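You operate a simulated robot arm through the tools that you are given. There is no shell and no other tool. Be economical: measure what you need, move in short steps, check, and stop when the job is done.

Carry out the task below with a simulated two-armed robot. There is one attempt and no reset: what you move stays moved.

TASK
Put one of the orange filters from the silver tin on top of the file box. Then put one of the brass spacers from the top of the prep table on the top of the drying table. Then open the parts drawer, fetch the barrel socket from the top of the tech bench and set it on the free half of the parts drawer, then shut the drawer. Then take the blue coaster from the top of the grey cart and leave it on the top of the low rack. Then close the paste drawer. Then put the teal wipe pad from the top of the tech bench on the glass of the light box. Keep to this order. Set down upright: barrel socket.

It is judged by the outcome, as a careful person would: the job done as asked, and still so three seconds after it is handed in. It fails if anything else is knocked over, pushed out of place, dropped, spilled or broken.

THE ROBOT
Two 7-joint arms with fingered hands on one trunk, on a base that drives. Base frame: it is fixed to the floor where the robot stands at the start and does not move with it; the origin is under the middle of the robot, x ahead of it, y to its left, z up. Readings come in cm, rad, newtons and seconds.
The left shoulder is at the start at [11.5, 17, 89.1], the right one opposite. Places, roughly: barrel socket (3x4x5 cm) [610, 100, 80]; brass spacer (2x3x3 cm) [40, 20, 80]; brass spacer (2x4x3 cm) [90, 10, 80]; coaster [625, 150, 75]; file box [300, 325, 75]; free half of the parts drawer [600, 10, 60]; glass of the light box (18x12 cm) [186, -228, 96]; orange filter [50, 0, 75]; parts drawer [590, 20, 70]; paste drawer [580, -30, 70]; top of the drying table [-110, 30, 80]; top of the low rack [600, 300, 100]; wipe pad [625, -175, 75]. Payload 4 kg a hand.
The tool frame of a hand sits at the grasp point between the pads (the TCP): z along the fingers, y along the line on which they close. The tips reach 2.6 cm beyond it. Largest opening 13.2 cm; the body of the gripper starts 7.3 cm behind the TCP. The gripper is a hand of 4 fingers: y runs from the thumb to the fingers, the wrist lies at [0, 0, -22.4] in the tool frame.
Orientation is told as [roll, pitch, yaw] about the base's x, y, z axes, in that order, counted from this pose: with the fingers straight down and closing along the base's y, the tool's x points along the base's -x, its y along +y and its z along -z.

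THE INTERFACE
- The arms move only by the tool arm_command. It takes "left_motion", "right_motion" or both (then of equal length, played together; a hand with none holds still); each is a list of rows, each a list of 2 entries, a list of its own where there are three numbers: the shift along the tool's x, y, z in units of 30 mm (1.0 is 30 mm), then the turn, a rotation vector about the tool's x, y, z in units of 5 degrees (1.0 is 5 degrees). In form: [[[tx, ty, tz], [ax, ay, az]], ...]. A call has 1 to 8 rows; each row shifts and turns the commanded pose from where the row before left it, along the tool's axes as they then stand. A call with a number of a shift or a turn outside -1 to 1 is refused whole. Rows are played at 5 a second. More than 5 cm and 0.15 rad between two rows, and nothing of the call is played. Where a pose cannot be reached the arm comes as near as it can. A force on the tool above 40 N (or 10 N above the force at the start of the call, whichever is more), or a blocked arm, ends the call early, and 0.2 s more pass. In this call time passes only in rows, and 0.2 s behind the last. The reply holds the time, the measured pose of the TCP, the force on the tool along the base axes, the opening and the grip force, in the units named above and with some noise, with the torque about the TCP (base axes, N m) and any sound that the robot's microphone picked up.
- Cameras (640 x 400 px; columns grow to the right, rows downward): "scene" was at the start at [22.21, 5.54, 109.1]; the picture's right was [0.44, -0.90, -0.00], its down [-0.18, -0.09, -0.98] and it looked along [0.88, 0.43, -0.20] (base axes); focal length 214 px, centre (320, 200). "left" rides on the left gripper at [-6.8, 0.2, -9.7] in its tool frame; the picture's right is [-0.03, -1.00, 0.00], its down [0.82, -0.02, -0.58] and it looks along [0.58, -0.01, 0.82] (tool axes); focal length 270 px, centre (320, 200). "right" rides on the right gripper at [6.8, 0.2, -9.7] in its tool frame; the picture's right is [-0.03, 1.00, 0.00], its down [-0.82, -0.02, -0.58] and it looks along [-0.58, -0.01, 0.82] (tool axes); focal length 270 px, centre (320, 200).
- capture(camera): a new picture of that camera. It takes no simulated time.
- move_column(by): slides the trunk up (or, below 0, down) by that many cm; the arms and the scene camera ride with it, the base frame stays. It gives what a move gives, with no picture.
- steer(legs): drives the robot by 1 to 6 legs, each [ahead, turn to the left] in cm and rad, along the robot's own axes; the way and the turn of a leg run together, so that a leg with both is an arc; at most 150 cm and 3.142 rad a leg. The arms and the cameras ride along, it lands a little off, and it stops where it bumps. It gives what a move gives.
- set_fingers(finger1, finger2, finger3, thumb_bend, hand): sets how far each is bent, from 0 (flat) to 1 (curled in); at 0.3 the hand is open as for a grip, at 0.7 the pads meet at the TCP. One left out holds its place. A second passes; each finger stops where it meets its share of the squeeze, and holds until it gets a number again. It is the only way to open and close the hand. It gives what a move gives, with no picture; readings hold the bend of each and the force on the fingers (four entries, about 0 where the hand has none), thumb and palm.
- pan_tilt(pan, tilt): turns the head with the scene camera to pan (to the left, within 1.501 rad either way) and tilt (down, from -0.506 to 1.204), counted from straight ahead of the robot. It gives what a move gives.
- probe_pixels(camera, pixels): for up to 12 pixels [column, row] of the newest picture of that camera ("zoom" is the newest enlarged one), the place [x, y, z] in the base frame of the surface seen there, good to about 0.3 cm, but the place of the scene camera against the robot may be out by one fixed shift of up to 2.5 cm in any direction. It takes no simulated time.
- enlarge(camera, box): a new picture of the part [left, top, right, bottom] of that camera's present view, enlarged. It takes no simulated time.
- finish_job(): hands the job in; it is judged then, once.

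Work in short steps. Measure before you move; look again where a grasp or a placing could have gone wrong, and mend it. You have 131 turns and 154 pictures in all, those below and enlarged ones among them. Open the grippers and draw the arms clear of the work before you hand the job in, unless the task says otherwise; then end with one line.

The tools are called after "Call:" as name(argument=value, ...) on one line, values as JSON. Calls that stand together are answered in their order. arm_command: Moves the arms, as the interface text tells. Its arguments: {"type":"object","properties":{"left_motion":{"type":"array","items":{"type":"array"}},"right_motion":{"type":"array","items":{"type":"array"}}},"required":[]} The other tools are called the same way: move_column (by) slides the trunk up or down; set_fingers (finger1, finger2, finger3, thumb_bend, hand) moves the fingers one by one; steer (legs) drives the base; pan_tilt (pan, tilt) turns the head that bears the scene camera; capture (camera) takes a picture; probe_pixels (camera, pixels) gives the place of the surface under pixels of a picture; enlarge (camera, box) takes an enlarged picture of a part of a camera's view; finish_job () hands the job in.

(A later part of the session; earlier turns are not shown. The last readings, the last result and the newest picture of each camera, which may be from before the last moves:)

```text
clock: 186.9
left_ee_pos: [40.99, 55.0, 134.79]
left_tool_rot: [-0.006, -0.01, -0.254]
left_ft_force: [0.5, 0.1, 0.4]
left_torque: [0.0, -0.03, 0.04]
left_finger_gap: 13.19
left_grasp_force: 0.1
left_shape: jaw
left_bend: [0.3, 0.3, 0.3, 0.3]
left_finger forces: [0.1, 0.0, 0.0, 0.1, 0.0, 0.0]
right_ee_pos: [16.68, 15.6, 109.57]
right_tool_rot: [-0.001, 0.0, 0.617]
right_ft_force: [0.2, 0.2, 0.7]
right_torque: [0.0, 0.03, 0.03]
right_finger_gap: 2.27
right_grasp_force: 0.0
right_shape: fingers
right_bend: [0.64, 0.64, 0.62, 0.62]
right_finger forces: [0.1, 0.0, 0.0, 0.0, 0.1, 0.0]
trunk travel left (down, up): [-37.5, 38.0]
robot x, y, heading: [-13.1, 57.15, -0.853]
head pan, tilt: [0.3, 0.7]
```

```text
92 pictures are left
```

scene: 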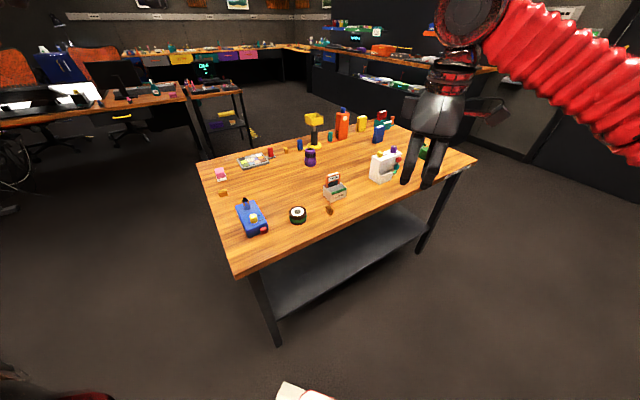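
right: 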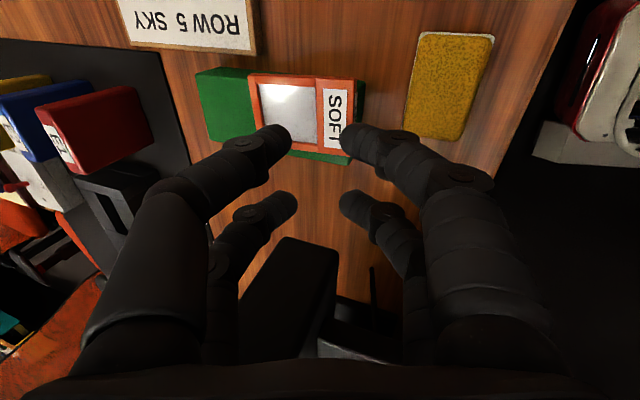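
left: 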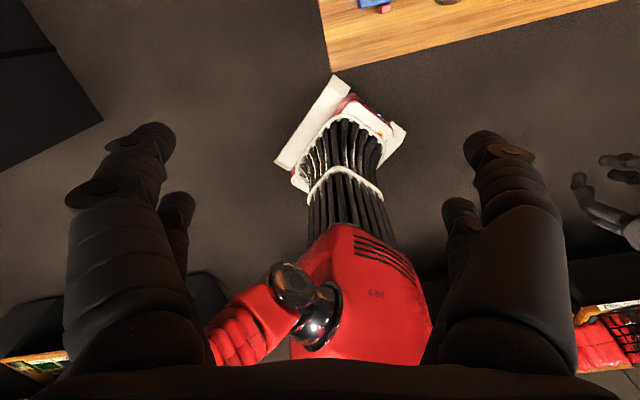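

The spacer is at (330,207) beside the tin. I finish the yaw and carry the left hand over it.

Call:
arm_command(left_motion=[[[0, 0, 0], [0, 0, -1]], [[0, 0, 0], [0, 0, -1]], [[0, 0, 0], [0, 0, -0.9]], [[-0.3, -1, 0.5], [0, 0, 0]], [[-0.3, -1, 0.5], [0, 0, 0]], [[0, -1, 0.5], [0, 0, 0]], [[0, -1, 0.5], [0, 0, 0]], [[0, -1, 0.5], [0, 0, 0]]])

Call:
arm_command(left_motion=[[[0, -1, 0.5], [0, 0, 0]], [[0, -1, 0.5], [0, 0, 0]], [[0, -1, 0.5], [0, 0, 0]], [[0, -1, 0.5], [0, 0, 0]], [[0, -1, 0.5], [0, 0, 0]], [[0, -1, 0.5], [0, 0, 0]], [[0, -1, 0.5], [0, 0, 0]]])

Call:
capture(camera="left")

Call:
capture(camera="scene")

```text
clock: 188.7
left_ee_pos: [43.15, 39.96, 127.34]
left_tool_rot: [-0.007, -0.003, -0.002]
left_ft_force: [-0.4, 0.0, -0.8]
left_torque: [0.03, 0.02, 0.01]
left_finger_gap: 13.19
left_grasp_force: 0.1
left_shape: jaw
left_bend: [0.3, 0.3, 0.3, 0.3]
left_finger forces: [0.0, 0.0, 0.1, 0.0, 0.0, 0.0]
right_ee_pos: [16.66, 15.47, 109.61]
right_tool_rot: [0.0, 0.002, 0.617]
right_ft_force: [-0.3, 0.2, 0.2]
right_torque: [0.01, 0.04, 0.0]
right_finger_gap: 2.29
right_grasp_force: 0.1
right_shape: fingers
right_bend: [0.64, 0.64, 0.62, 0.62]
right_finger forces: [0.1, 0.1, 0.0, 0.1, 0.0, 0.0]
trunk travel left (down, up): [-37.5, 38.0]
robot x, y, heading: [-13.4, 57.29, -0.855]
head pan, tilt: [0.3, 0.7]
```

```text
clock: 190.3
left_ee_pos: [46.53, 29.88, 117.64]
left_tool_rot: [-0.007, -0.004, -0.004]
left_ft_force: [0.7, -0.3, -0.5]
left_torque: [0.03, 0.02, 0.02]
left_finger_gap: 13.21
left_grasp_force: 0.1
left_shape: jaw
left_bend: [0.3, 0.3, 0.3, 0.3]
left_finger forces: [0.1, 0.0, 0.0, 0.0, 0.1, 0.0]
left hand out of reach, approached as far as the arm can: row 3, 4, 5, 6, 7
right_ee_pos: [16.81, 15.44, 109.71]
right_tool_rot: [-0.001, 0.0, 0.619]
right_ft_force: [0.0, -0.2, -0.2]
right_torque: [0.0, -0.01, -0.04]
right_finger_gap: 2.3
right_grasp_force: 0.0
right_shape: fingers
right_bend: [0.64, 0.64, 0.62, 0.62]
right_finger forces: [0.1, 0.1, 0.0, 0.1, 0.0, 0.0]
trunk travel left (down, up): [-37.5, 38.0]
robot x, y, heading: [-13.34, 57.26, -0.854]
head pan, tilt: [0.3, 0.7]
```

```text
91 pictures are left
```

left: 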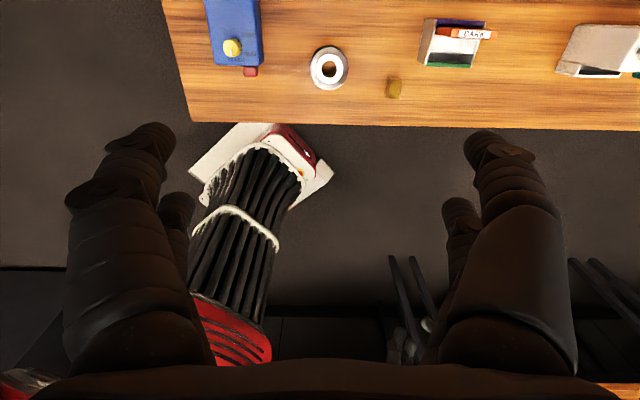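

```text
90 pictures are left
```

scene: 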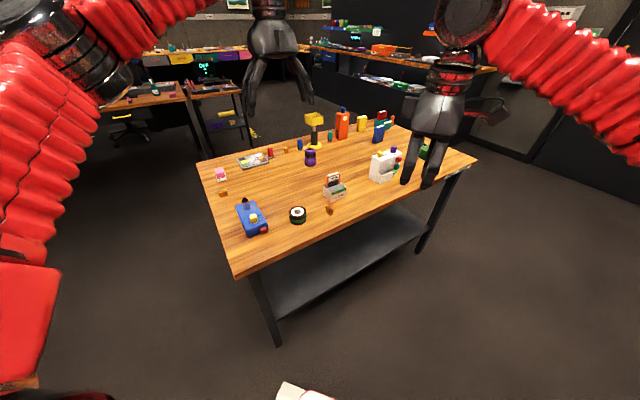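

Too high to reach. I lower the column 20 cm, which makes the same spot reachable, and probe the spacer at (394,88) first.

Call:
probe_pixels(camera="left", pixels=[[394, 88], [390, 82], [398, 93], [397, 82], [389, 95], [420, 100]])

Call:
enlarge(camera="left", box=[354, 60, 434, 110])

Call:
move_column(by=-20)

```text
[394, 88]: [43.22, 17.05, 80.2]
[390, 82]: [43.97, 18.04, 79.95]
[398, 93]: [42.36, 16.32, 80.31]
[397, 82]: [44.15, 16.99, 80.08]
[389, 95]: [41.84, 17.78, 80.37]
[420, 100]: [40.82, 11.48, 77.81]
```

```text
8.00 times, centred on (394, 85) of left
```

zoom: 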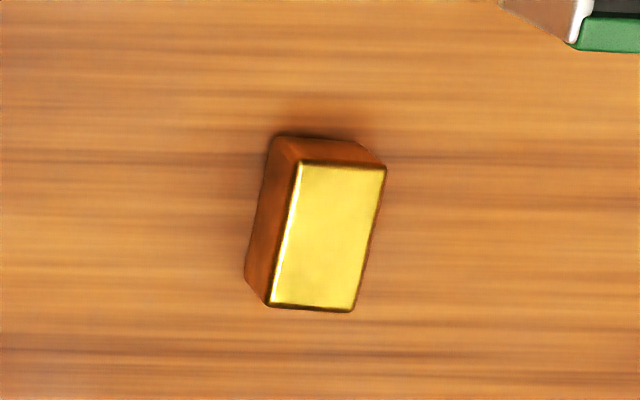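

```text
clock: 192.5
left_ee_pos: [46.22, 29.88, 97.78]
left_tool_rot: [-0.009, -0.008, -0.005]
left_ft_force: [0.2, 0.6, 1.0]
left_torque: [-0.01, -0.03, 0.04]
left_finger_gap: 13.22
left_grasp_force: 0.1
left_shape: jaw
left_bend: [0.3, 0.3, 0.3, 0.3]
left_finger forces: [0.0, 0.0, 0.0, 0.1, 0.0, 0.1]
right_ee_pos: [16.68, 15.55, 89.86]
right_tool_rot: [-0.003, 0.002, 0.618]
right_ft_force: [0.4, 0.3, 0.6]
right_torque: [-0.03, 0.01, -0.01]
right_finger_gap: 2.3
right_grasp_force: 0.1
right_shape: fingers
right_bend: [0.64, 0.64, 0.62, 0.62]
right_finger forces: [0.0, 0.1, 0.0, 0.0, 0.0, 0.0]
trunk travel left (down, up): [-17.5, 58.0]
robot x, y, heading: [-13.04, 57.19, -0.853]
head pan, tilt: [0.3, 0.7]
```

The spacer top is at (43.2,17.1,80.3), its long axis turned about 11°. I narrow the left fingers to about 5 cm, yaw to match, and move above it.

Call:
set_fingers(hand="left", finger1=0.55, finger2=0.55, finger3=0.55, thumb_bend=0.55)

Call:
arm_command(left_motion=[[[0.2, -0.85, 0], [0, 0, 0]], [[0.2, -0.85, 0], [0, 0, 0]], [[0.2, -0.85, 0], [0, 0, 0]], [[0.2, -0.85, 0], [0, 0, 0]], [[0.2, -0.85, 0], [0, 0, 0]], [[0, 0, 0], [0, 0, 1]], [[0, 0, 0], [0, 0, 1]]])

Call:
capture(camera="left")

```text
clock: 193.5
left_ee_pos: [46.23, 29.85, 97.71]
left_tool_rot: [-0.008, -0.007, -0.004]
left_ft_force: [-0.9, -0.4, -0.9]
left_torque: [-0.02, 0.0, 0.01]
left_finger_gap: 4.96
left_grasp_force: 0.0
left_shape: fingers
left_bend: [0.55, 0.55, 0.55, 0.55]
left_finger forces: [0.0, 0.0, 0.0, 0.1, 0.0, 0.0]
right_ee_pos: [16.72, 15.56, 89.55]
right_tool_rot: [-0.002, 0.001, 0.617]
right_ft_force: [0.4, 0.2, -0.8]
right_torque: [0.03, 0.01, 0.01]
right_finger_gap: 2.29
right_grasp_force: 0.2
right_shape: fingers
right_bend: [0.64, 0.64, 0.62, 0.62]
right_finger forces: [0.0, 0.0, 0.1, 0.0, 0.1, 0.1]
trunk travel left (down, up): [-17.5, 58.0]
robot x, y, heading: [-13.11, 57.34, -0.848]
head pan, tilt: [0.3, 0.7]
```

```text
clock: 195.1
left_ee_pos: [48.47, 25.94, 96.44]
left_tool_rot: [-0.005, -0.007, -0.18]
left_ft_force: [-0.5, 0.2, 0.1]
left_torque: [-0.04, -0.03, 0.02]
left_finger_gap: 4.95
left_grasp_force: 0.2
left_shape: fingers
left_bend: [0.55, 0.55, 0.55, 0.55]
left_finger forces: [0.0, 0.1, 0.0, 0.0, 0.0, 0.1]
left hand out of reach, approached as far as the arm can: row 1, 2, 3, 4, 5
right_ee_pos: [16.71, 15.53, 89.63]
right_tool_rot: [-0.002, 0.001, 0.618]
right_ft_force: [0.6, 0.0, -0.2]
right_torque: [-0.02, 0.01, -0.01]
right_finger_gap: 2.28
right_grasp_force: 0.1
right_shape: fingers
right_bend: [0.64, 0.64, 0.62, 0.62]
right_finger forces: [0.0, 0.1, 0.1, 0.1, 0.0, 0.0]
trunk travel left (down, up): [-17.5, 58.0]
robot x, y, heading: [-13.64, 57.17, -0.849]
head pan, tilt: [0.3, 0.7]
```

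```text
88 pictures are left
```

left: 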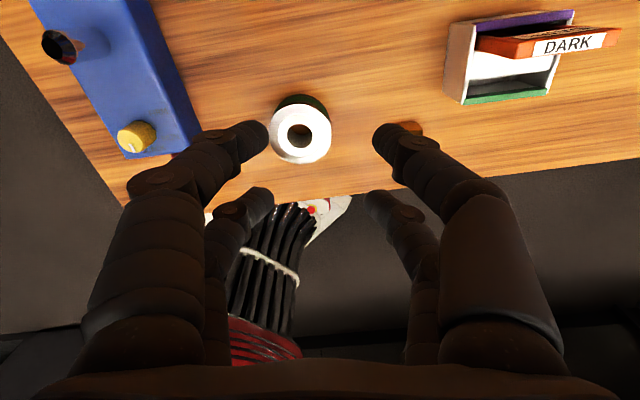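

The commands overshot beyond reach earlier, so the commanded point is past the spacer. I bring it back to (43.2,17.1).

Call:
arm_command(left_motion=[[[-0.14, 0.95, 0], [0, 0, 0]], [[-0.14, 0.95, 0], [0, 0, 0]], [[-0.14, 0.95, 0], [0, 0, 0]], [[-0.14, 0.95, 0], [0, 0, 0]]])

```text
clock: 196.1
left_ee_pos: [52.21, 36.79, 96.36]
left_tool_rot: [-0.007, -0.006, -0.178]
left_ft_force: [1.0, -0.4, 0.5]
left_torque: [0.0, 0.0, 0.0]
left_finger_gap: 4.95
left_grasp_force: 0.0
left_shape: fingers
left_bend: [0.55, 0.55, 0.55, 0.55]
left_finger forces: [0.0, 0.1, 0.0, 0.0, 0.1, 0.1]
right_ee_pos: [16.67, 15.59, 89.67]
right_tool_rot: [-0.003, 0.0, 0.616]
right_ft_force: [0.2, -0.2, -0.1]
right_torque: [-0.03, 0.0, -0.03]
right_finger_gap: 2.3
right_grasp_force: 0.2
right_shape: fingers
right_bend: [0.64, 0.64, 0.62, 0.62]
right_finger forces: [0.0, 0.1, 0.1, 0.0, 0.0, 0.0]
trunk travel left (down, up): [-17.5, 58.0]
robot x, y, heading: [-12.98, 57.03, -0.856]
head pan, tilt: [0.3, 0.7]
```

The left arm cannot reach inward there. I raise the trunk a bit, turn the base left so the spacer lies in the right hand's best zone, and turn the right hand's yaw.

Call:
move_column(by=12)

Call:
steer(legs=[[0, 0.5]])

Call:
arm_command(right_motion=[[[0, 0, 0], [0, 0, 1]], [[0, 0, 0], [0, 0, 1]], [[0, 0, 0], [0, 0, 1]], [[0, 0, 0], [0, 0, 1]], [[0, 0, 0], [0, 0, 1]], [[0, 0, 0], [0, 0, 1]], [[0, 0, 0], [0, 0, 1]], [[0, 0, 0], [0, 0, 1]]])

Call:
arm_command(right_motion=[[[0, 0, 0], [0, 0, 1]], [[0, 0, 0], [0, 0, 1]], [[0, 0, 0], [0, 0, 1]], [[0, 0, 0], [0, 0, 1]], [[0, 0, 0], [0, 0, 1]], [[0, 0, 0], [0, 0, 1]], [[0, 0, 0], [0, 0, 1]]])

Call:
capture(camera="right")

```text
clock: 197.6
left_ee_pos: [52.37, 36.83, 108.24]
left_tool_rot: [-0.005, -0.006, -0.179]
left_ft_force: [0.7, -0.7, -0.8]
left_torque: [0.02, 0.04, 0.0]
left_finger_gap: 4.91
left_grasp_force: 0.0
left_shape: fingers
left_bend: [0.55, 0.55, 0.55, 0.55]
left_finger forces: [0.0, 0.0, 0.1, 0.0, 0.0, 0.0]
right_ee_pos: [16.76, 15.51, 101.45]
right_tool_rot: [-0.001, 0.002, 0.62]
right_ft_force: [0.2, -0.1, -0.1]
right_torque: [0.01, 0.02, -0.03]
right_finger_gap: 2.29
right_grasp_force: 0.0
right_shape: fingers
right_bend: [0.64, 0.64, 0.62, 0.62]
right_finger forces: [0.1, 0.1, 0.0, 0.0, 0.0, 0.0]
trunk travel left (down, up): [-29.5, 46.0]
robot x, y, heading: [-13.23, 57.55, -0.857]
head pan, tilt: [0.3, 0.7]
```

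```text
clock: 199.4
left_ee_pos: [54.5, 70.11, 108.26]
left_tool_rot: [-0.005, -0.007, 0.315]
left_ft_force: [-0.3, -0.7, -0.3]
left_torque: [0.03, 0.03, 0.03]
left_finger_gap: 4.95
left_grasp_force: 0.0
left_shape: fingers
left_bend: [0.55, 0.55, 0.55, 0.55]
left_finger forces: [0.1, 0.1, 0.1, 0.0, 0.0, 0.1]
right_ee_pos: [33.29, 34.7, 101.66]
right_tool_rot: [-0.001, -0.001, 1.11]
right_ft_force: [0.6, 0.2, 0.8]
right_torque: [0.04, 0.02, -0.02]
right_finger_gap: 2.27
right_grasp_force: 0.1
right_shape: fingers
right_bend: [0.64, 0.64, 0.62, 0.62]
right_finger forces: [0.0, 0.0, 0.1, 0.0, 0.1, 0.1]
trunk travel left (down, up): [-29.5, 46.0]
robot x, y, heading: [-14.23, 54.32, -0.362]
head pan, tilt: [0.3, 0.7]
```

```text
clock: 201.2
left_ee_pos: [54.45, 70.3, 108.36]
left_tool_rot: [-0.005, -0.005, 0.313]
left_ft_force: [0.3, -0.8, -0.9]
left_torque: [-0.01, 0.02, -0.01]
left_finger_gap: 4.91
left_grasp_force: 0.0
left_shape: fingers
left_bend: [0.55, 0.55, 0.55, 0.55]
left_finger forces: [0.0, 0.0, 0.0, 0.0, 0.0, 0.0]
right_ee_pos: [33.19, 34.62, 101.76]
right_tool_rot: [-0.001, -0.001, 0.411]
right_ft_force: [0.8, -0.3, 0.1]
right_torque: [0.03, 0.0, -0.01]
right_finger_gap: 2.3
right_grasp_force: 0.1
right_shape: fingers
right_bend: [0.64, 0.64, 0.62, 0.62]
right_finger forces: [0.0, 0.1, 0.1, 0.0, 0.1, 0.0]
trunk travel left (down, up): [-29.5, 46.0]
robot x, y, heading: [-14.32, 54.26, -0.361]
head pan, tilt: [0.3, 0.7]
```

```text
clock: 202.8
left_ee_pos: [54.41, 70.12, 108.48]
left_tool_rot: [-0.005, -0.008, 0.314]
left_ft_force: [0.2, 0.1, -0.3]
left_torque: [-0.03, -0.03, 0.05]
left_finger_gap: 4.91
left_grasp_force: 0.2
left_shape: fingers
left_bend: [0.55, 0.55, 0.55, 0.55]
left_finger forces: [0.1, 0.0, 0.0, 0.0, 0.0, 0.1]
right_ee_pos: [33.25, 34.54, 101.65]
right_tool_rot: [-0.001, -0.002, -0.2]
right_ft_force: [0.5, 0.1, -0.4]
right_torque: [-0.02, 0.0, 0.01]
right_finger_gap: 2.28
right_grasp_force: 0.1
right_shape: fingers
right_bend: [0.64, 0.64, 0.62, 0.62]
right_finger forces: [0.0, 0.0, 0.0, 0.1, 0.1, 0.0]
trunk travel left (down, up): [-29.5, 46.0]
robot x, y, heading: [-13.82, 54.27, -0.362]
head pan, tilt: [0.3, 0.7]
```

```text
87 pictures are left
```

right: 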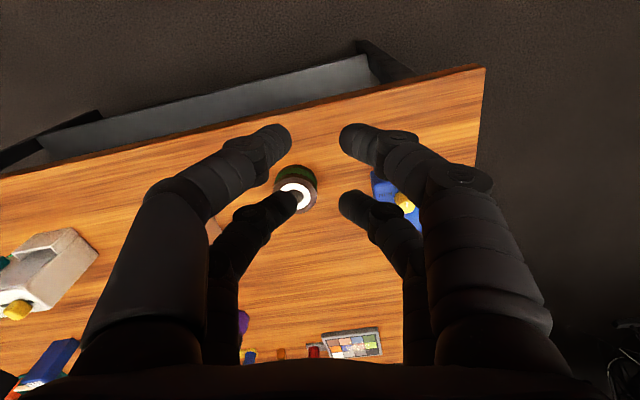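

Yaw is matched (−0.2). I open the right fingers to 5 cm and move over the spacer at (43.2,17.1).

Call:
set_fingers(hand="right", finger1=0.56, finger2=0.56, finger3=0.56, thumb_bend=0.56)

Call:
arm_command(right_motion=[[[-0.737, -0.837, 0], [0, 0, 0]], [[-0.737, -0.837, 0], [0, 0, 0]], [[-0.737, -0.837, 0], [0, 0, 0]], [[-0.737, -0.837, 0], [0, 0, 0]], [[-0.737, -0.837, 0], [0, 0, 0]], [[-0.737, -0.837, 0], [0, 0, 0]], [[0, 0, 1], [0, 0, 0]], [[0, 0, 1], [0, 0, 0]]])

Call:
capture(camera="right")

Call:
capture(camera="scene")

```text
clock: 203.8
left_ee_pos: [54.3, 70.15, 108.33]
left_tool_rot: [-0.004, -0.009, 0.316]
left_ft_force: [0.9, 0.3, 0.0]
left_torque: [-0.02, 0.01, 0.04]
left_finger_gap: 4.9
left_grasp_force: 0.1
left_shape: fingers
left_bend: [0.55, 0.55, 0.55, 0.55]
left_finger forces: [0.0, 0.0, 0.0, 0.1, 0.1, 0.1]
right_ee_pos: [33.2, 34.63, 101.69]
right_tool_rot: [-0.001, -0.001, -0.2]
right_ft_force: [0.8, 0.7, -0.7]
right_torque: [-0.02, -0.01, 0.04]
right_finger_gap: 4.52
right_grasp_force: 0.0
right_shape: fingers
right_bend: [0.56, 0.56, 0.56, 0.56]
right_finger forces: [0.0, 0.0, 0.0, 0.0, 0.0, 0.0]
trunk travel left (down, up): [-29.5, 46.0]
robot x, y, heading: [-13.9, 53.56, -0.363]
head pan, tilt: [0.3, 0.7]
```

```text
clock: 205.6
left_ee_pos: [54.46, 70.2, 108.31]
left_tool_rot: [-0.005, -0.007, 0.315]
left_ft_force: [-0.1, -0.1, -0.2]
left_torque: [0.0, 0.0, 0.01]
left_finger_gap: 4.91
left_grasp_force: 0.0
left_shape: fingers
left_bend: [0.55, 0.55, 0.55, 0.55]
left_finger forces: [0.0, 0.0, 0.0, 0.0, 0.0, 0.1]
right_ee_pos: [43.18, 17.01, 95.71]
right_tool_rot: [-0.001, -0.003, -0.199]
right_ft_force: [0.7, -0.2, -0.4]
right_torque: [-0.02, 0.0, 0.0]
right_finger_gap: 4.53
right_grasp_force: 0.0
right_shape: fingers
right_bend: [0.56, 0.56, 0.56, 0.56]
right_finger forces: [0.0, 0.0, 0.1, 0.0, 0.0, 0.1]
trunk travel left (down, up): [-29.5, 46.0]
robot x, y, heading: [-14.12, 54.33, -0.362]
head pan, tilt: [0.3, 0.7]
```

```text
86 pictures are left
```

right: 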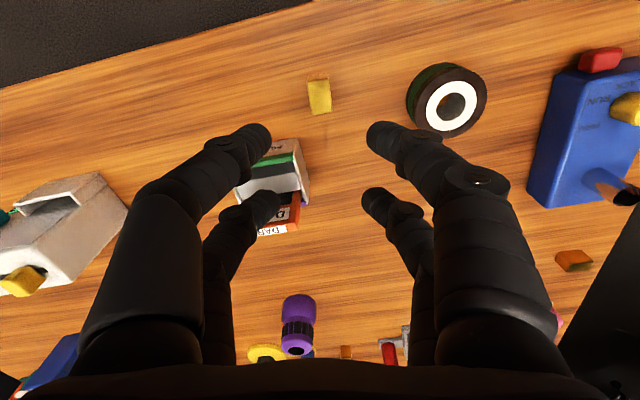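

```text
85 pictures are left
```

scene: 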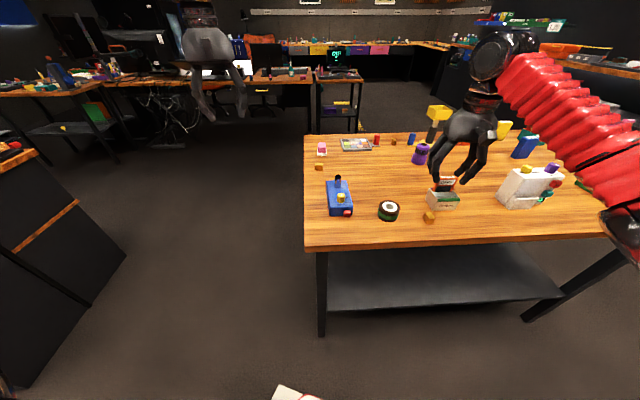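

The spacer (319,96) is aligned with the tool. I check the elbow's height near the dispenser before descending.

Call:
probe_pixels(camera="scene", pixels=[[620, 225], [630, 250], [590, 170], [560, 130], [610, 190]])

Call:
arm_command(right_motion=[[[0, 0, 1], [0, 0, 0]], [[0, 0, 1], [0, 0, 0]], [[0, 0, 0.9], [0, 0, 0]]])

Call:
capture(camera="right")

Call:
capture(camera="scene")

```text
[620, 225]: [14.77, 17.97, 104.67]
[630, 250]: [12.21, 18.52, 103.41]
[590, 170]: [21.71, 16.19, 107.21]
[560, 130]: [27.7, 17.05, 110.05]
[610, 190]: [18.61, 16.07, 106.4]
```

```text
clock: 206.4
left_ee_pos: [54.62, 70.14, 108.31]
left_tool_rot: [-0.004, -0.007, 0.313]
left_ft_force: [0.1, -0.1, 0.1]
left_torque: [0.0, 0.02, 0.04]
left_finger_gap: 4.9
left_grasp_force: 0.0
left_shape: fingers
left_bend: [0.55, 0.55, 0.55, 0.55]
left_finger forces: [0.0, 0.0, 0.1, 0.0, 0.0, 0.1]
right_ee_pos: [43.17, 17.07, 86.76]
right_tool_rot: [0.0, -0.002, -0.199]
right_ft_force: [0.0, -0.1, 0.2]
right_torque: [-0.01, 0.03, 0.03]
right_finger_gap: 4.51
right_grasp_force: 0.0
right_shape: fingers
right_bend: [0.56, 0.56, 0.56, 0.56]
right_finger forces: [0.0, 0.1, 0.0, 0.0, 0.0, 0.0]
trunk travel left (down, up): [-29.5, 46.0]
robot x, y, heading: [-14.12, 54.46, -0.359]
head pan, tilt: [0.3, 0.7]
```

```text
84 pictures are left
```

right: 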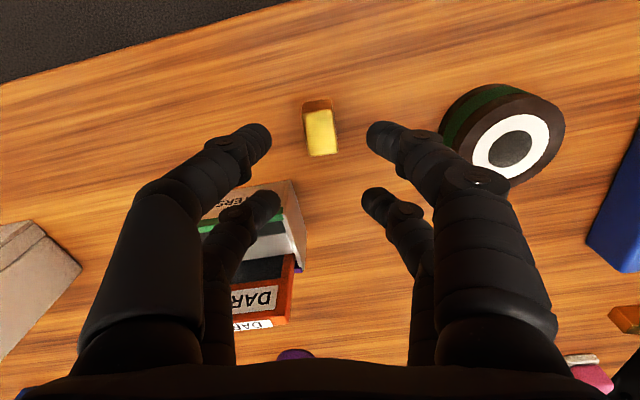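

```text
83 pictures are left
```

scene: 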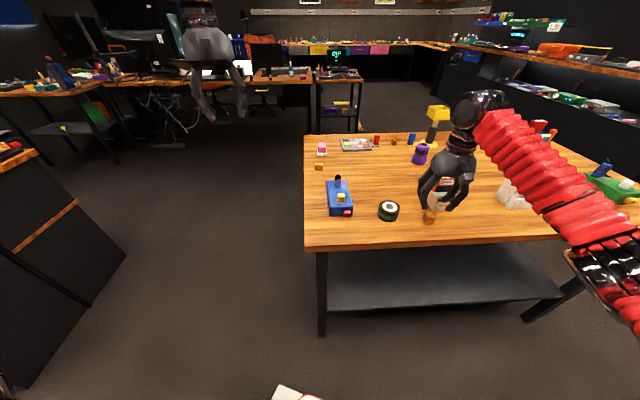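

The spacer is centred (320,130) between the pads. I narrow to about 3.5 cm to stay clear of the tin, then go down to z≈80.9 and close.

Call:
set_fingers(hand="right", finger1=0.595, finger2=0.595, finger3=0.595, thumb_bend=0.595)

Call:
arm_command(right_motion=[[[0.1, 0, 0.8], [0, 0, 0]], [[0, 0, 0.8], [0, 0, 0]], [[0, 0, 0.37], [0, 0, 0]]])

Call:
set_fingers(hand="right", finger1=0.72, finger2=0.72, finger3=0.72, thumb_bend=0.72)

Call:
capture(camera="right")

```text
clock: 207.4
left_ee_pos: [54.42, 70.15, 108.34]
left_tool_rot: [-0.004, -0.007, 0.313]
left_ft_force: [0.3, 0.2, 0.2]
left_torque: [0.01, -0.01, -0.02]
left_finger_gap: 4.9
left_grasp_force: 0.2
left_shape: fingers
left_bend: [0.55, 0.55, 0.55, 0.55]
left_finger forces: [0.0, 0.0, 0.0, 0.0, 0.0, 0.0]
right_ee_pos: [43.22, 17.09, 86.95]
right_tool_rot: [-0.003, -0.002, -0.2]
right_ft_force: [-0.3, -0.2, 0.4]
right_torque: [0.01, -0.02, 0.03]
right_finger_gap: 3.64
right_grasp_force: 0.1
right_shape: fingers
right_bend: [0.59, 0.59, 0.59, 0.59]
right_finger forces: [0.1, 0.0, 0.1, 0.1, 0.0, 0.0]
trunk travel left (down, up): [-29.5, 46.0]
robot x, y, heading: [-14.15, 54.22, -0.362]
head pan, tilt: [0.3, 0.7]
```

```text
clock: 208.2
left_ee_pos: [54.31, 70.2, 108.54]
left_tool_rot: [-0.008, -0.009, 0.314]
left_ft_force: [-0.9, -0.1, -1.2]
left_torque: [-0.03, 0.03, 0.0]
left_finger_gap: 4.86
left_grasp_force: 0.1
left_shape: fingers
left_bend: [0.55, 0.55, 0.55, 0.55]
left_finger forces: [0.0, 0.0, 0.1, 0.0, 0.0, 0.0]
right_ee_pos: [42.87, 17.07, 81.25]
right_tool_rot: [-0.003, -0.007, -0.2]
right_ft_force: [-0.7, -0.7, 12.5]
right_torque: [0.03, 0.12, -0.04]
right_finger_gap: 3.61
right_grasp_force: 6.0
right_shape: fingers
right_bend: [0.6, 0.59, 0.59, 0.59]
right_finger forces: [5.4, 1.5, 2.3, 0.1, 3.5, 0.0]
trunk travel left (down, up): [-29.5, 46.0]
robot x, y, heading: [-14.16, 54.14, -0.368]
head pan, tilt: [0.3, 0.7]
```

```text
clock: 209.2
left_ee_pos: [54.35, 70.25, 108.4]
left_tool_rot: [-0.004, -0.007, 0.313]
left_ft_force: [-0.1, 0.1, -0.6]
left_torque: [-0.01, -0.02, -0.01]
left_finger_gap: 4.93
left_grasp_force: 0.1
left_shape: fingers
left_bend: [0.55, 0.55, 0.55, 0.55]
left_finger forces: [0.0, 0.0, 0.1, 0.0, 0.0, 0.1]
right_ee_pos: [42.96, 17.23, 80.86]
right_tool_rot: [-0.002, -0.002, -0.198]
right_ft_force: [-0.5, 1.0, -0.5]
right_torque: [0.02, 0.02, 0.01]
right_finger_gap: 0.31
right_grasp_force: 7.5
right_shape: fingers
right_bend: [0.71, 0.71, 0.71, 0.69]
right_finger forces: [3.1, 3.8, 3.4, 0.0, 3.8, 0.1]
trunk travel left (down, up): [-29.5, 46.0]
robot x, y, heading: [-14.22, 53.85, -0.358]
head pan, tilt: [0.3, 0.7]
```

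```text
82 pictures are left
```

right: 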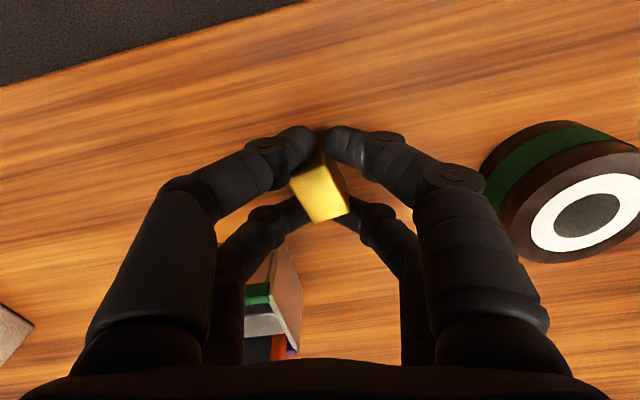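

The fingers closed on the spacer though it twisted a little (7.5 N). I lift 4 cm and check that it comes along.

Call:
arm_command(right_motion=[[[0, 0, -0.4], [0, 0, 0]], [[0, 0, -0.4], [0, 0, 0]], [[0, 0, -0.6], [0, 0, 0]]])

Call:
capture(camera="right")

Call:
enlarge(camera="scene", box=[380, 130, 500, 230])

```text
clock: 210.0
left_ee_pos: [54.35, 70.16, 108.4]
left_tool_rot: [-0.005, -0.007, 0.315]
left_ft_force: [0.0, -0.2, -0.3]
left_torque: [-0.01, 0.02, 0.0]
left_finger_gap: 4.92
left_grasp_force: 0.1
left_shape: fingers
left_bend: [0.55, 0.55, 0.55, 0.55]
left_finger forces: [0.1, 0.1, 0.1, 0.0, 0.0, 0.1]
right_ee_pos: [43.04, 17.17, 85.26]
right_tool_rot: [-0.001, -0.002, -0.2]
right_ft_force: [0.0, 0.7, -0.4]
right_torque: [-0.01, 0.02, 0.02]
right_finger_gap: 0.3
right_grasp_force: 6.6
right_shape: fingers
right_bend: [0.71, 0.71, 0.71, 0.69]
right_finger forces: [3.1, 3.9, 3.4, 0.0, 3.9, 0.0]
trunk travel left (down, up): [-29.5, 46.0]
robot x, y, heading: [-13.85, 54.48, -0.365]
head pan, tilt: [0.3, 0.7]
```

```text
81 pictures are left
```

right: 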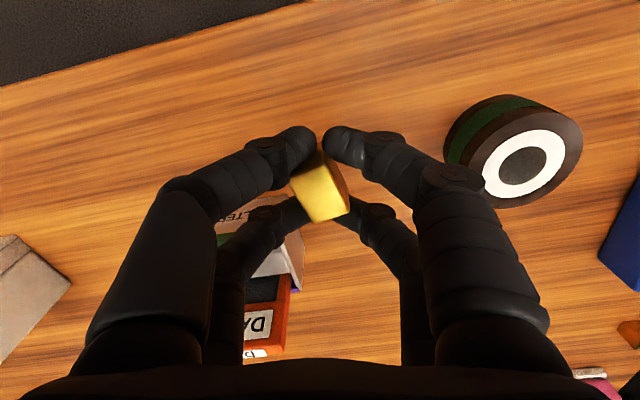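

```text
4.00 times, centred on (440, 180) of scene
```

zoom: 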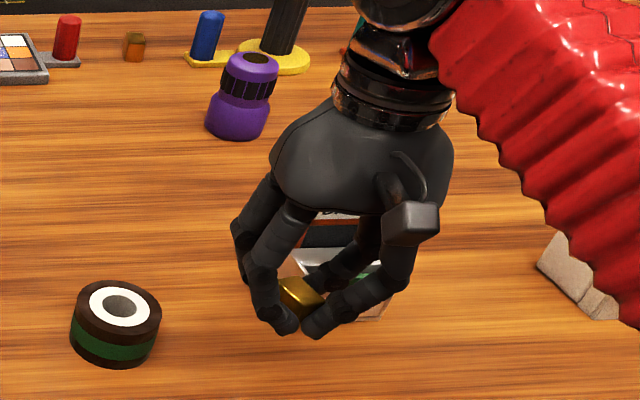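

The spacer is caged securely between the four digits. I lift it clear and drive to face the drying table.

Call:
arm_command(right_motion=[[[0, 0, -1], [0, 0, 0]], [[0, 0, -1], [0, 0, 0]], [[0, 0, -1], [0, 0, 0]], [[0, 0, -1], [0, 0, 0]], [[0, 0, -1], [0, 0, 0]]])

Call:
steer(legs=[[-6, 0], [0, -0.5], [-3, 0], [0, -0.5], [-3, 0]])

Call:
steer(legs=[[-22, 0], [0, -0.5], [3, 0], [0, -0.5], [3, 0], [0, -0.5]])

Call:
pan_tilt(pan=-0.2, tilt=0.7)

Call:
capture(camera="scene")

```text
clock: 211.2
left_ee_pos: [54.32, 70.15, 108.38]
left_tool_rot: [-0.006, -0.009, 0.314]
left_ft_force: [-0.4, -0.1, -0.5]
left_torque: [-0.01, 0.0, -0.01]
left_finger_gap: 4.92
left_grasp_force: 0.0
left_shape: fingers
left_bend: [0.55, 0.55, 0.55, 0.55]
left_finger forces: [0.0, 0.1, 0.1, 0.1, 0.1, 0.1]
right_ee_pos: [42.73, 17.29, 100.2]
right_tool_rot: [0.0, -0.002, -0.199]
right_ft_force: [0.0, 0.2, -0.3]
right_torque: [-0.03, -0.03, 0.0]
right_finger_gap: 0.33
right_grasp_force: 6.7
right_shape: fingers
right_bend: [0.71, 0.71, 0.71, 0.69]
right_finger forces: [3.1, 3.7, 3.2, 0.0, 3.6, 0.1]
trunk travel left (down, up): [-29.5, 46.0]
robot x, y, heading: [-14.15, 53.99, -0.356]
head pan, tilt: [0.3, 0.7]
```

```text
clock: 214.1
left_ee_pos: [46.16, 39.87, 108.58]
left_tool_rot: [-0.008, -0.006, -0.179]
left_ft_force: [0.5, -0.6, 0.2]
left_torque: [0.04, -0.01, -0.03]
left_finger_gap: 4.87
left_grasp_force: 0.0
left_shape: fingers
left_bend: [0.55, 0.55, 0.55, 0.55]
left_finger forces: [0.0, 0.0, 0.0, 0.1, 0.0, 0.0]
right_ee_pos: [10.7, -1.07, 100.32]
right_tool_rot: [-0.001, 0.0, -0.694]
right_ft_force: [0.3, 0.2, -2.8]
right_torque: [-0.02, 0.04, -0.01]
right_finger_gap: 0.22
right_grasp_force: 7.0
right_shape: fingers
right_bend: [0.71, 0.71, 0.71, 0.69]
right_finger forces: [2.9, 3.6, 3.1, 0.1, 3.4, 0.0]
trunk travel left (down, up): [-29.5, 46.0]
robot x, y, heading: [-19.55, 60.12, -0.815]
head pan, tilt: [0.3, 0.7]
stopped in leg 3: the robot was blocked; the commanded pose is now the measured one
```

```text
clock: 219.1
left_ee_pos: [-13.59, 7.77, 108.09]
left_tool_rot: [-0.014, 0.005, -1.143]
left_ft_force: [-2.5, -1.9, -6.3]
left_torque: [0.24, -0.14, -0.03]
left_finger_gap: 4.91
left_grasp_force: 0.1
left_shape: fingers
left_bend: [0.55, 0.55, 0.55, 0.55]
left_finger forces: [0.0, 0.0, 0.0, 0.1, 0.1, 0.0]
right_ee_pos: [-67.31, 13.94, 100.39]
right_tool_rot: [-0.003, -0.001, -1.658]
right_ft_force: [0.1, -0.7, -1.2]
right_torque: [0.06, 0.0, 0.02]
right_finger_gap: 0.1
right_grasp_force: 5.3
right_shape: fingers
right_bend: [0.71, 0.71, 0.71, 0.71]
right_finger forces: [2.6, 3.7, 2.8, 0.0, 3.2, 0.0]
trunk travel left (down, up): [-29.5, 46.0]
robot x, y, heading: [-28.6, 72.72, -1.773]
head pan, tilt: [0.3, 0.7]
stopped in leg 4: the robot was blocked; the commanded pose is now the measured one
```

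```text
clock: 220.1
left_ee_pos: [-13.34, 8.07, 108.92]
left_tool_rot: [-0.014, -0.01, -1.141]
left_ft_force: [-0.3, 0.8, -0.3]
left_torque: [-0.01, 0.01, 0.03]
left_finger_gap: 4.93
left_grasp_force: 0.2
left_shape: fingers
left_bend: [0.55, 0.55, 0.55, 0.55]
left_finger forces: [0.0, 0.0, 0.0, 0.1, 0.0, 0.0]
right_ee_pos: [-67.18, 14.07, 100.58]
right_tool_rot: [-0.003, -0.005, -1.655]
right_ft_force: [-0.1, 0.0, -1.2]
right_torque: [-0.01, -0.01, -0.01]
right_finger_gap: 0.13
right_grasp_force: 6.4
right_shape: fingers
right_bend: [0.71, 0.71, 0.71, 0.71]
right_finger forces: [2.6, 3.7, 2.8, 0.0, 3.1, 0.1]
trunk travel left (down, up): [-29.5, 46.0]
robot x, y, heading: [-28.47, 72.98, -1.775]
head pan, tilt: [-0.201, 0.7]
```

```text
79 pictures are left
```

scene: 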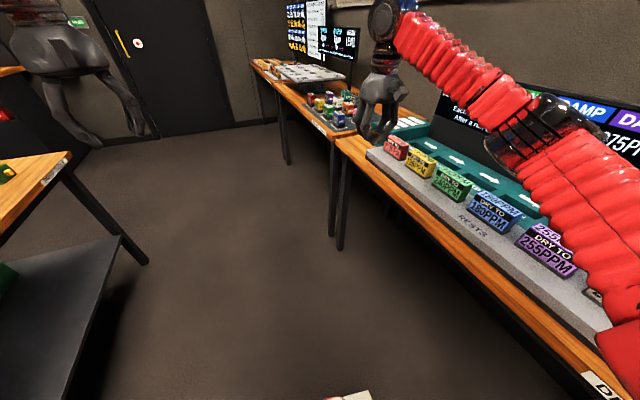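

The turn stopped at −1.77 and the right elbow is near the display. I check the spacer in the hand and the elbow's position.

Call:
capture(camera="right")

Call:
probe_pixels(camera="scene", pixels=[[520, 160], [560, 140], [580, 120], [600, 200], [480, 90], [630, 120], [565, 105], [440, 110]])

```text
78 pictures are left
```

right: 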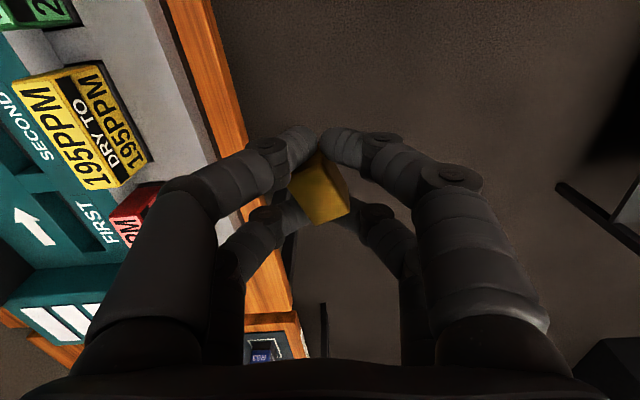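

```text
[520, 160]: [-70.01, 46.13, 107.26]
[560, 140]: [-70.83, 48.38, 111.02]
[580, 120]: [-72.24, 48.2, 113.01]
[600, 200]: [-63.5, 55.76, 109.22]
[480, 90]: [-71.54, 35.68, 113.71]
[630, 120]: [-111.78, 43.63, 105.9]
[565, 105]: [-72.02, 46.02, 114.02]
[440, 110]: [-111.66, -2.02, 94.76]
```

The elbow is 40 cm from the display, so it was just the settling stop again; the spacer is still held. I continue turning right in separate small turns.

Call:
steer(legs=[[0, -0.4]])

Call:
steer(legs=[[0, -0.4]])

Call:
steer(legs=[[0, -0.35]])

Call:
capture(camera="right")

Call:
capture(camera="scene")

```text
clock: 221.7
left_ee_pos: [-39.44, 7.37, 108.92]
left_tool_rot: [-0.013, -0.007, -1.536]
left_ft_force: [0.1, -0.4, -0.1]
left_torque: [0.04, -0.04, 0.02]
left_finger_gap: 4.9
left_grasp_force: 0.0
left_shape: fingers
left_bend: [0.55, 0.55, 0.55, 0.55]
left_finger forces: [0.1, 0.0, 0.0, 0.0, 0.0, 0.0]
right_ee_pos: [-86.72, 33.77, 100.63]
right_tool_rot: [-0.001, -0.005, -2.052]
right_ft_force: [0.6, 0.8, -0.6]
right_torque: [0.01, 0.02, 0.02]
right_finger_gap: 0.12
right_grasp_force: 6.0
right_shape: fingers
right_bend: [0.71, 0.71, 0.71, 0.71]
right_finger forces: [2.3, 3.7, 2.8, 0.0, 3.2, 0.0]
trunk travel left (down, up): [-29.5, 46.0]
robot x, y, heading: [-25.97, 71.58, -2.176]
head pan, tilt: [-0.201, 0.7]
```

```text
clock: 222.4
left_ee_pos: [-41.0, 8.22, 108.77]
left_tool_rot: [-0.013, -0.004, -1.555]
left_ft_force: [0.1, 0.0, 0.2]
left_torque: [-0.02, 0.0, -0.01]
left_finger_gap: 4.9
left_grasp_force: 0.0
left_shape: fingers
left_bend: [0.55, 0.55, 0.55, 0.55]
left_finger forces: [0.0, 0.0, 0.0, 0.0, 0.0, 0.0]
right_ee_pos: [-87.94, 35.49, 100.9]
right_tool_rot: [-0.005, -0.006, -2.067]
right_ft_force: [1.2, -0.2, -0.1]
right_torque: [-0.01, 0.02, 0.03]
right_finger_gap: 0.1
right_grasp_force: 6.3
right_shape: fingers
right_bend: [0.71, 0.71, 0.71, 0.71]
right_finger forces: [2.6, 3.6, 2.7, 0.0, 3.2, 0.0]
trunk travel left (down, up): [-29.5, 46.0]
robot x, y, heading: [-26.55, 71.65, -2.186]
head pan, tilt: [-0.201, 0.7]
stopped in leg 1: the robot was blocked; the commanded pose is now the measured one
```

```text
clock: 223.9
left_ee_pos: [-60.04, 16.23, 108.53]
left_tool_rot: [-0.018, -0.01, -1.885]
left_ft_force: [-0.6, -0.6, -1.2]
left_torque: [0.0, -0.01, -0.01]
left_finger_gap: 4.93
left_grasp_force: 0.1
left_shape: fingers
left_bend: [0.55, 0.55, 0.55, 0.55]
left_finger forces: [0.0, 0.0, 0.0, 0.0, 0.0, 0.0]
right_ee_pos: [-96.3, 57.13, 101.07]
right_tool_rot: [-0.003, -0.007, -2.401]
right_ft_force: [0.2, 0.2, 0.0]
right_torque: [0.03, 0.01, 0.01]
right_finger_gap: 0.06
right_grasp_force: 5.6
right_shape: fingers
right_bend: [0.71, 0.71, 0.71, 0.71]
right_finger forces: [2.4, 3.6, 2.7, 0.1, 3.2, 0.1]
trunk travel left (down, up): [-29.5, 46.0]
robot x, y, heading: [-24.85, 69.66, -2.526]
head pan, tilt: [-0.201, 0.7]
stopped in leg 1: the robot was blocked; the commanded pose is now the measured one
```

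```text
77 pictures are left
```

right: 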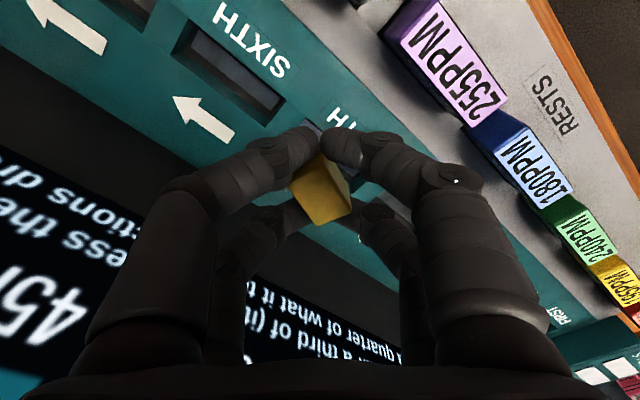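

```text
76 pictures are left
```

scene: 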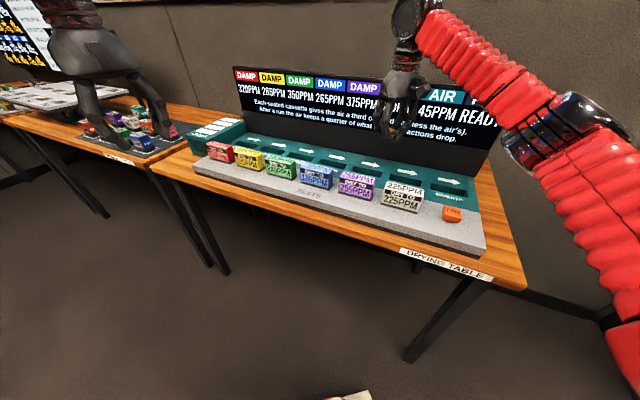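

Free wood is at the table's right end (505,230). One more small turn brings the right hand right over it.

Call:
steer(legs=[[0, -0.42]])

Call:
capture(camera="right")

Call:
capture(camera="scene")

```text
clock: 225.2
left_ee_pos: [-71.15, 25.64, 108.35]
left_tool_rot: [-0.042, 0.014, -2.134]
left_ft_force: [0.4, -0.2, 0.3]
left_torque: [0.01, 0.0, 0.03]
left_finger_gap: 4.89
left_grasp_force: 0.0
left_shape: fingers
left_bend: [0.55, 0.55, 0.55, 0.55]
left_finger forces: [0.0, 0.1, 0.1, 0.1, 0.0, 0.0]
right_ee_pos: [-96.98, 73.41, 101.21]
right_tool_rot: [-0.001, -0.008, -2.631]
right_ft_force: [-0.1, 0.0, -0.6]
right_torque: [0.05, -0.01, -0.02]
right_finger_gap: 0.07
right_grasp_force: 5.7
right_shape: fingers
right_bend: [0.71, 0.71, 0.71, 0.71]
right_finger forces: [2.3, 3.6, 2.6, 0.0, 3.2, 0.1]
trunk travel left (down, up): [-29.5, 46.0]
robot x, y, heading: [-24.39, 68.47, -2.756]
head pan, tilt: [-0.201, 0.7]
stopped in leg 1: the robot was blocked; the commanded pose is now the measured one
```

```text
75 pictures are left
```

right: 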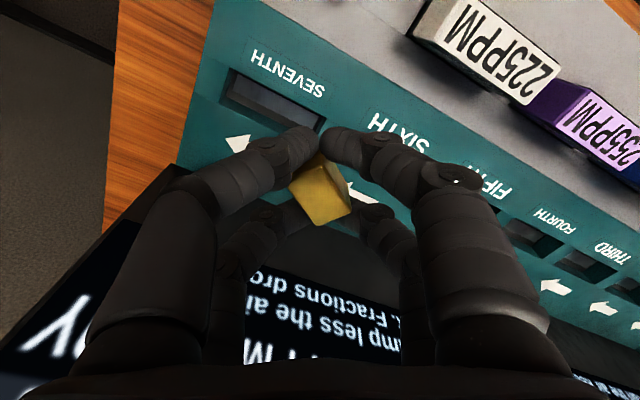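

```text
74 pictures are left
```

scene: 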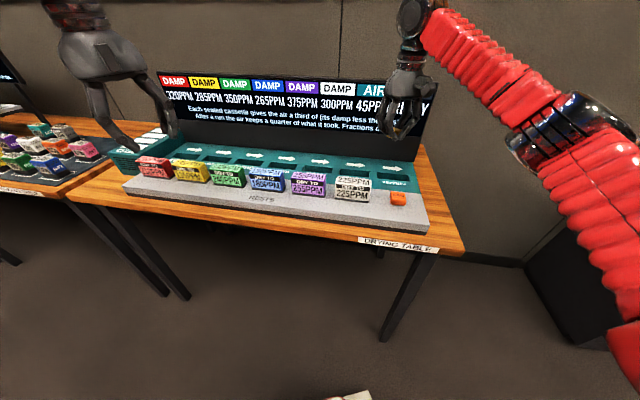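

The wood strip shows in the wrist view at (150,90). I measure its borders.

Call:
probe_pixels(camera="right", pixels=[[122, 60], [165, 60], [205, 60], [112, 140], [150, 140], [185, 140], [108, 200], [150, 180], [170, 10], [212, 10], [125, 5], [250, 90]])

```text
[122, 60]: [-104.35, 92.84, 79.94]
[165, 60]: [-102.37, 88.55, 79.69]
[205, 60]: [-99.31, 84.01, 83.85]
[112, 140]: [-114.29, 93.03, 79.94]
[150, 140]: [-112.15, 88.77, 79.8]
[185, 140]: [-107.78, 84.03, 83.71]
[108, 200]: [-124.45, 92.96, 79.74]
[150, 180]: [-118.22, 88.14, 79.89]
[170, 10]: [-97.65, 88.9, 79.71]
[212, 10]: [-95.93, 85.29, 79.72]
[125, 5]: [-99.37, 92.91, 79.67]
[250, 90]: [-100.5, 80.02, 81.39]
```

The strip is y 84.6–93.2 at z 79.8. I move the hand to (-94, 89.3) and down to z≈89, then look.

Call:
arm_command(right_motion=[[[0.692, -0.827, 0], [0, 0, 0]], [[0.692, -0.827, 0], [0, 0, 0]], [[0.692, -0.827, 0], [0, 0, 0]], [[0.692, -0.827, 0], [0, 0, 0]], [[0.692, -0.827, 0], [0, 0, 0]]])

Call:
arm_command(right_motion=[[[0, 0, 1], [0, 0, 0]], [[0, 0, 1], [0, 0, 0]], [[0, 0, 1], [0, 0, 0]], [[0, 0, 1], [0, 0, 0]]])

Call:
capture(camera="right")

Call:
capture(camera="scene")

```text
clock: 226.4
left_ee_pos: [-70.94, 25.85, 108.43]
left_tool_rot: [-0.042, 0.011, -2.135]
left_ft_force: [0.8, -0.4, 0.3]
left_torque: [-0.01, 0.03, -0.01]
left_finger_gap: 4.87
left_grasp_force: 0.1
left_shape: fingers
left_bend: [0.55, 0.55, 0.55, 0.55]
left_finger forces: [0.0, 0.0, 0.0, 0.0, 0.1, 0.1]
right_ee_pos: [-93.95, 89.48, 101.38]
right_tool_rot: [-0.003, -0.007, -2.632]
right_ft_force: [-1.1, -0.4, -0.7]
right_torque: [-0.02, -0.02, 0.01]
right_finger_gap: 0.05
right_grasp_force: 5.6
right_shape: fingers
right_bend: [0.71, 0.71, 0.71, 0.71]
right_finger forces: [2.2, 3.5, 2.5, 0.1, 3.2, 0.0]
trunk travel left (down, up): [-29.5, 46.0]
robot x, y, heading: [-24.3, 68.14, -2.765]
head pan, tilt: [-0.201, 0.7]
```

```text
clock: 227.4
left_ee_pos: [-71.03, 25.74, 108.35]
left_tool_rot: [-0.039, 0.013, -2.135]
left_ft_force: [-0.3, 1.1, 0.8]
left_torque: [0.04, -0.03, -0.01]
left_finger_gap: 4.87
left_grasp_force: 0.2
left_shape: fingers
left_bend: [0.55, 0.55, 0.55, 0.55]
left_finger forces: [0.0, 0.0, 0.1, 0.1, 0.0, 0.0]
right_ee_pos: [-94.14, 89.21, 89.17]
right_tool_rot: [-0.001, -0.007, -2.635]
right_ft_force: [0.1, 0.8, 0.1]
right_torque: [0.01, -0.01, 0.01]
right_finger_gap: 0.06
right_grasp_force: 5.8
right_shape: fingers
right_bend: [0.71, 0.71, 0.71, 0.71]
right_finger forces: [2.1, 3.5, 2.4, 0.0, 3.2, 0.0]
trunk travel left (down, up): [-29.5, 46.0]
robot x, y, heading: [-24.61, 67.61, -2.76]
head pan, tilt: [-0.201, 0.7]
```

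```text
73 pictures are left
```

right: 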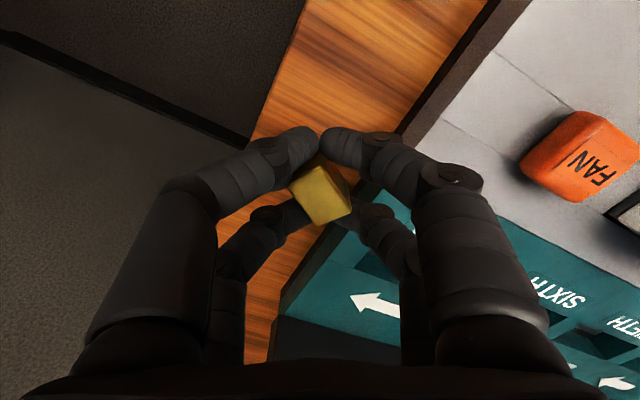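

```text
72 pictures are left
```

scene: 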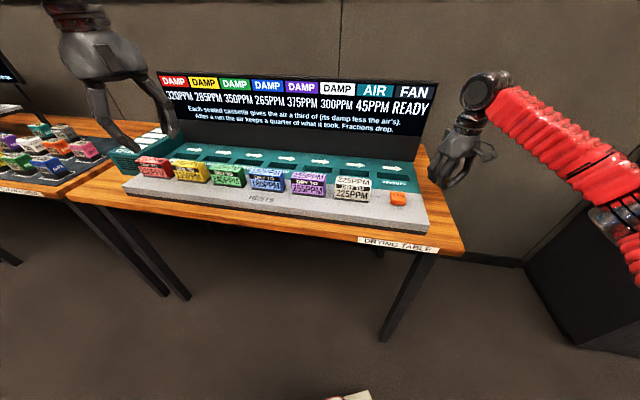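

Over the wood as computed. I lower to z≈83.1 and open the fingers a little.

Call:
arm_command(right_motion=[[[0, 0, 0.8], [0, 0, 0]], [[0, 0, 0.8], [0, 0, 0]], [[0, 0, 0.4], [0, 0, 0]]])

Call:
set_fingers(hand="right", finger1=0.62, finger2=0.62, finger3=0.62, thumb_bend=0.62)

Call:
capture(camera="right")

```text
clock: 228.2
left_ee_pos: [-71.1, 25.85, 108.31]
left_tool_rot: [-0.04, 0.012, -2.136]
left_ft_force: [0.8, -0.9, 0.5]
left_torque: [0.0, 0.01, 0.0]
left_finger_gap: 4.89
left_grasp_force: 0.1
left_shape: fingers
left_bend: [0.55, 0.55, 0.55, 0.55]
left_finger forces: [0.0, 0.0, 0.0, 0.0, 0.1, 0.1]
right_ee_pos: [-94.27, 89.47, 83.24]
right_tool_rot: [-0.001, -0.008, -2.634]
right_ft_force: [-0.3, -1.1, -1.3]
right_torque: [0.0, -0.01, 0.02]
right_finger_gap: 0.08
right_grasp_force: 5.8
right_shape: fingers
right_bend: [0.71, 0.71, 0.71, 0.71]
right_finger forces: [2.1, 3.5, 2.3, 0.0, 3.1, 0.0]
trunk travel left (down, up): [-29.5, 46.0]
robot x, y, heading: [-24.68, 68.0, -2.767]
head pan, tilt: [-0.201, 0.7]
```

```text
clock: 229.2
left_ee_pos: [-71.03, 25.86, 108.36]
left_tool_rot: [-0.039, 0.013, -2.135]
left_ft_force: [1.3, 0.1, -1.2]
left_torque: [0.0, 0.0, -0.02]
left_finger_gap: 4.88
left_grasp_force: 0.1
left_shape: fingers
left_bend: [0.55, 0.55, 0.55, 0.55]
left_finger forces: [0.1, 0.1, 0.0, 0.0, 0.1, 0.0]
right_ee_pos: [-94.17, 89.37, 83.22]
right_tool_rot: [-0.001, -0.006, -2.634]
right_ft_force: [0.6, 0.9, 0.0]
right_torque: [0.0, 0.0, -0.05]
right_finger_gap: 2.56
right_grasp_force: 0.3
right_shape: fingers
right_bend: [0.62, 0.63, 0.62, 0.62]
right_finger forces: [0.0, 0.7, 0.0, 0.1, 0.0, 0.1]
trunk travel left (down, up): [-29.5, 46.0]
robot x, y, heading: [-23.94, 67.92, -2.759]
head pan, tilt: [-0.201, 0.7]
```

```text
71 pictures are left
```

right: 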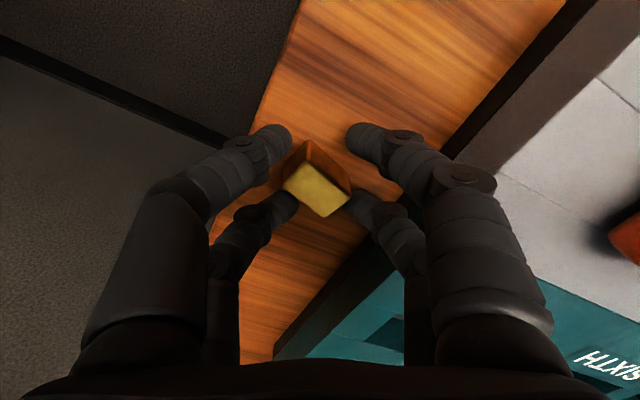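

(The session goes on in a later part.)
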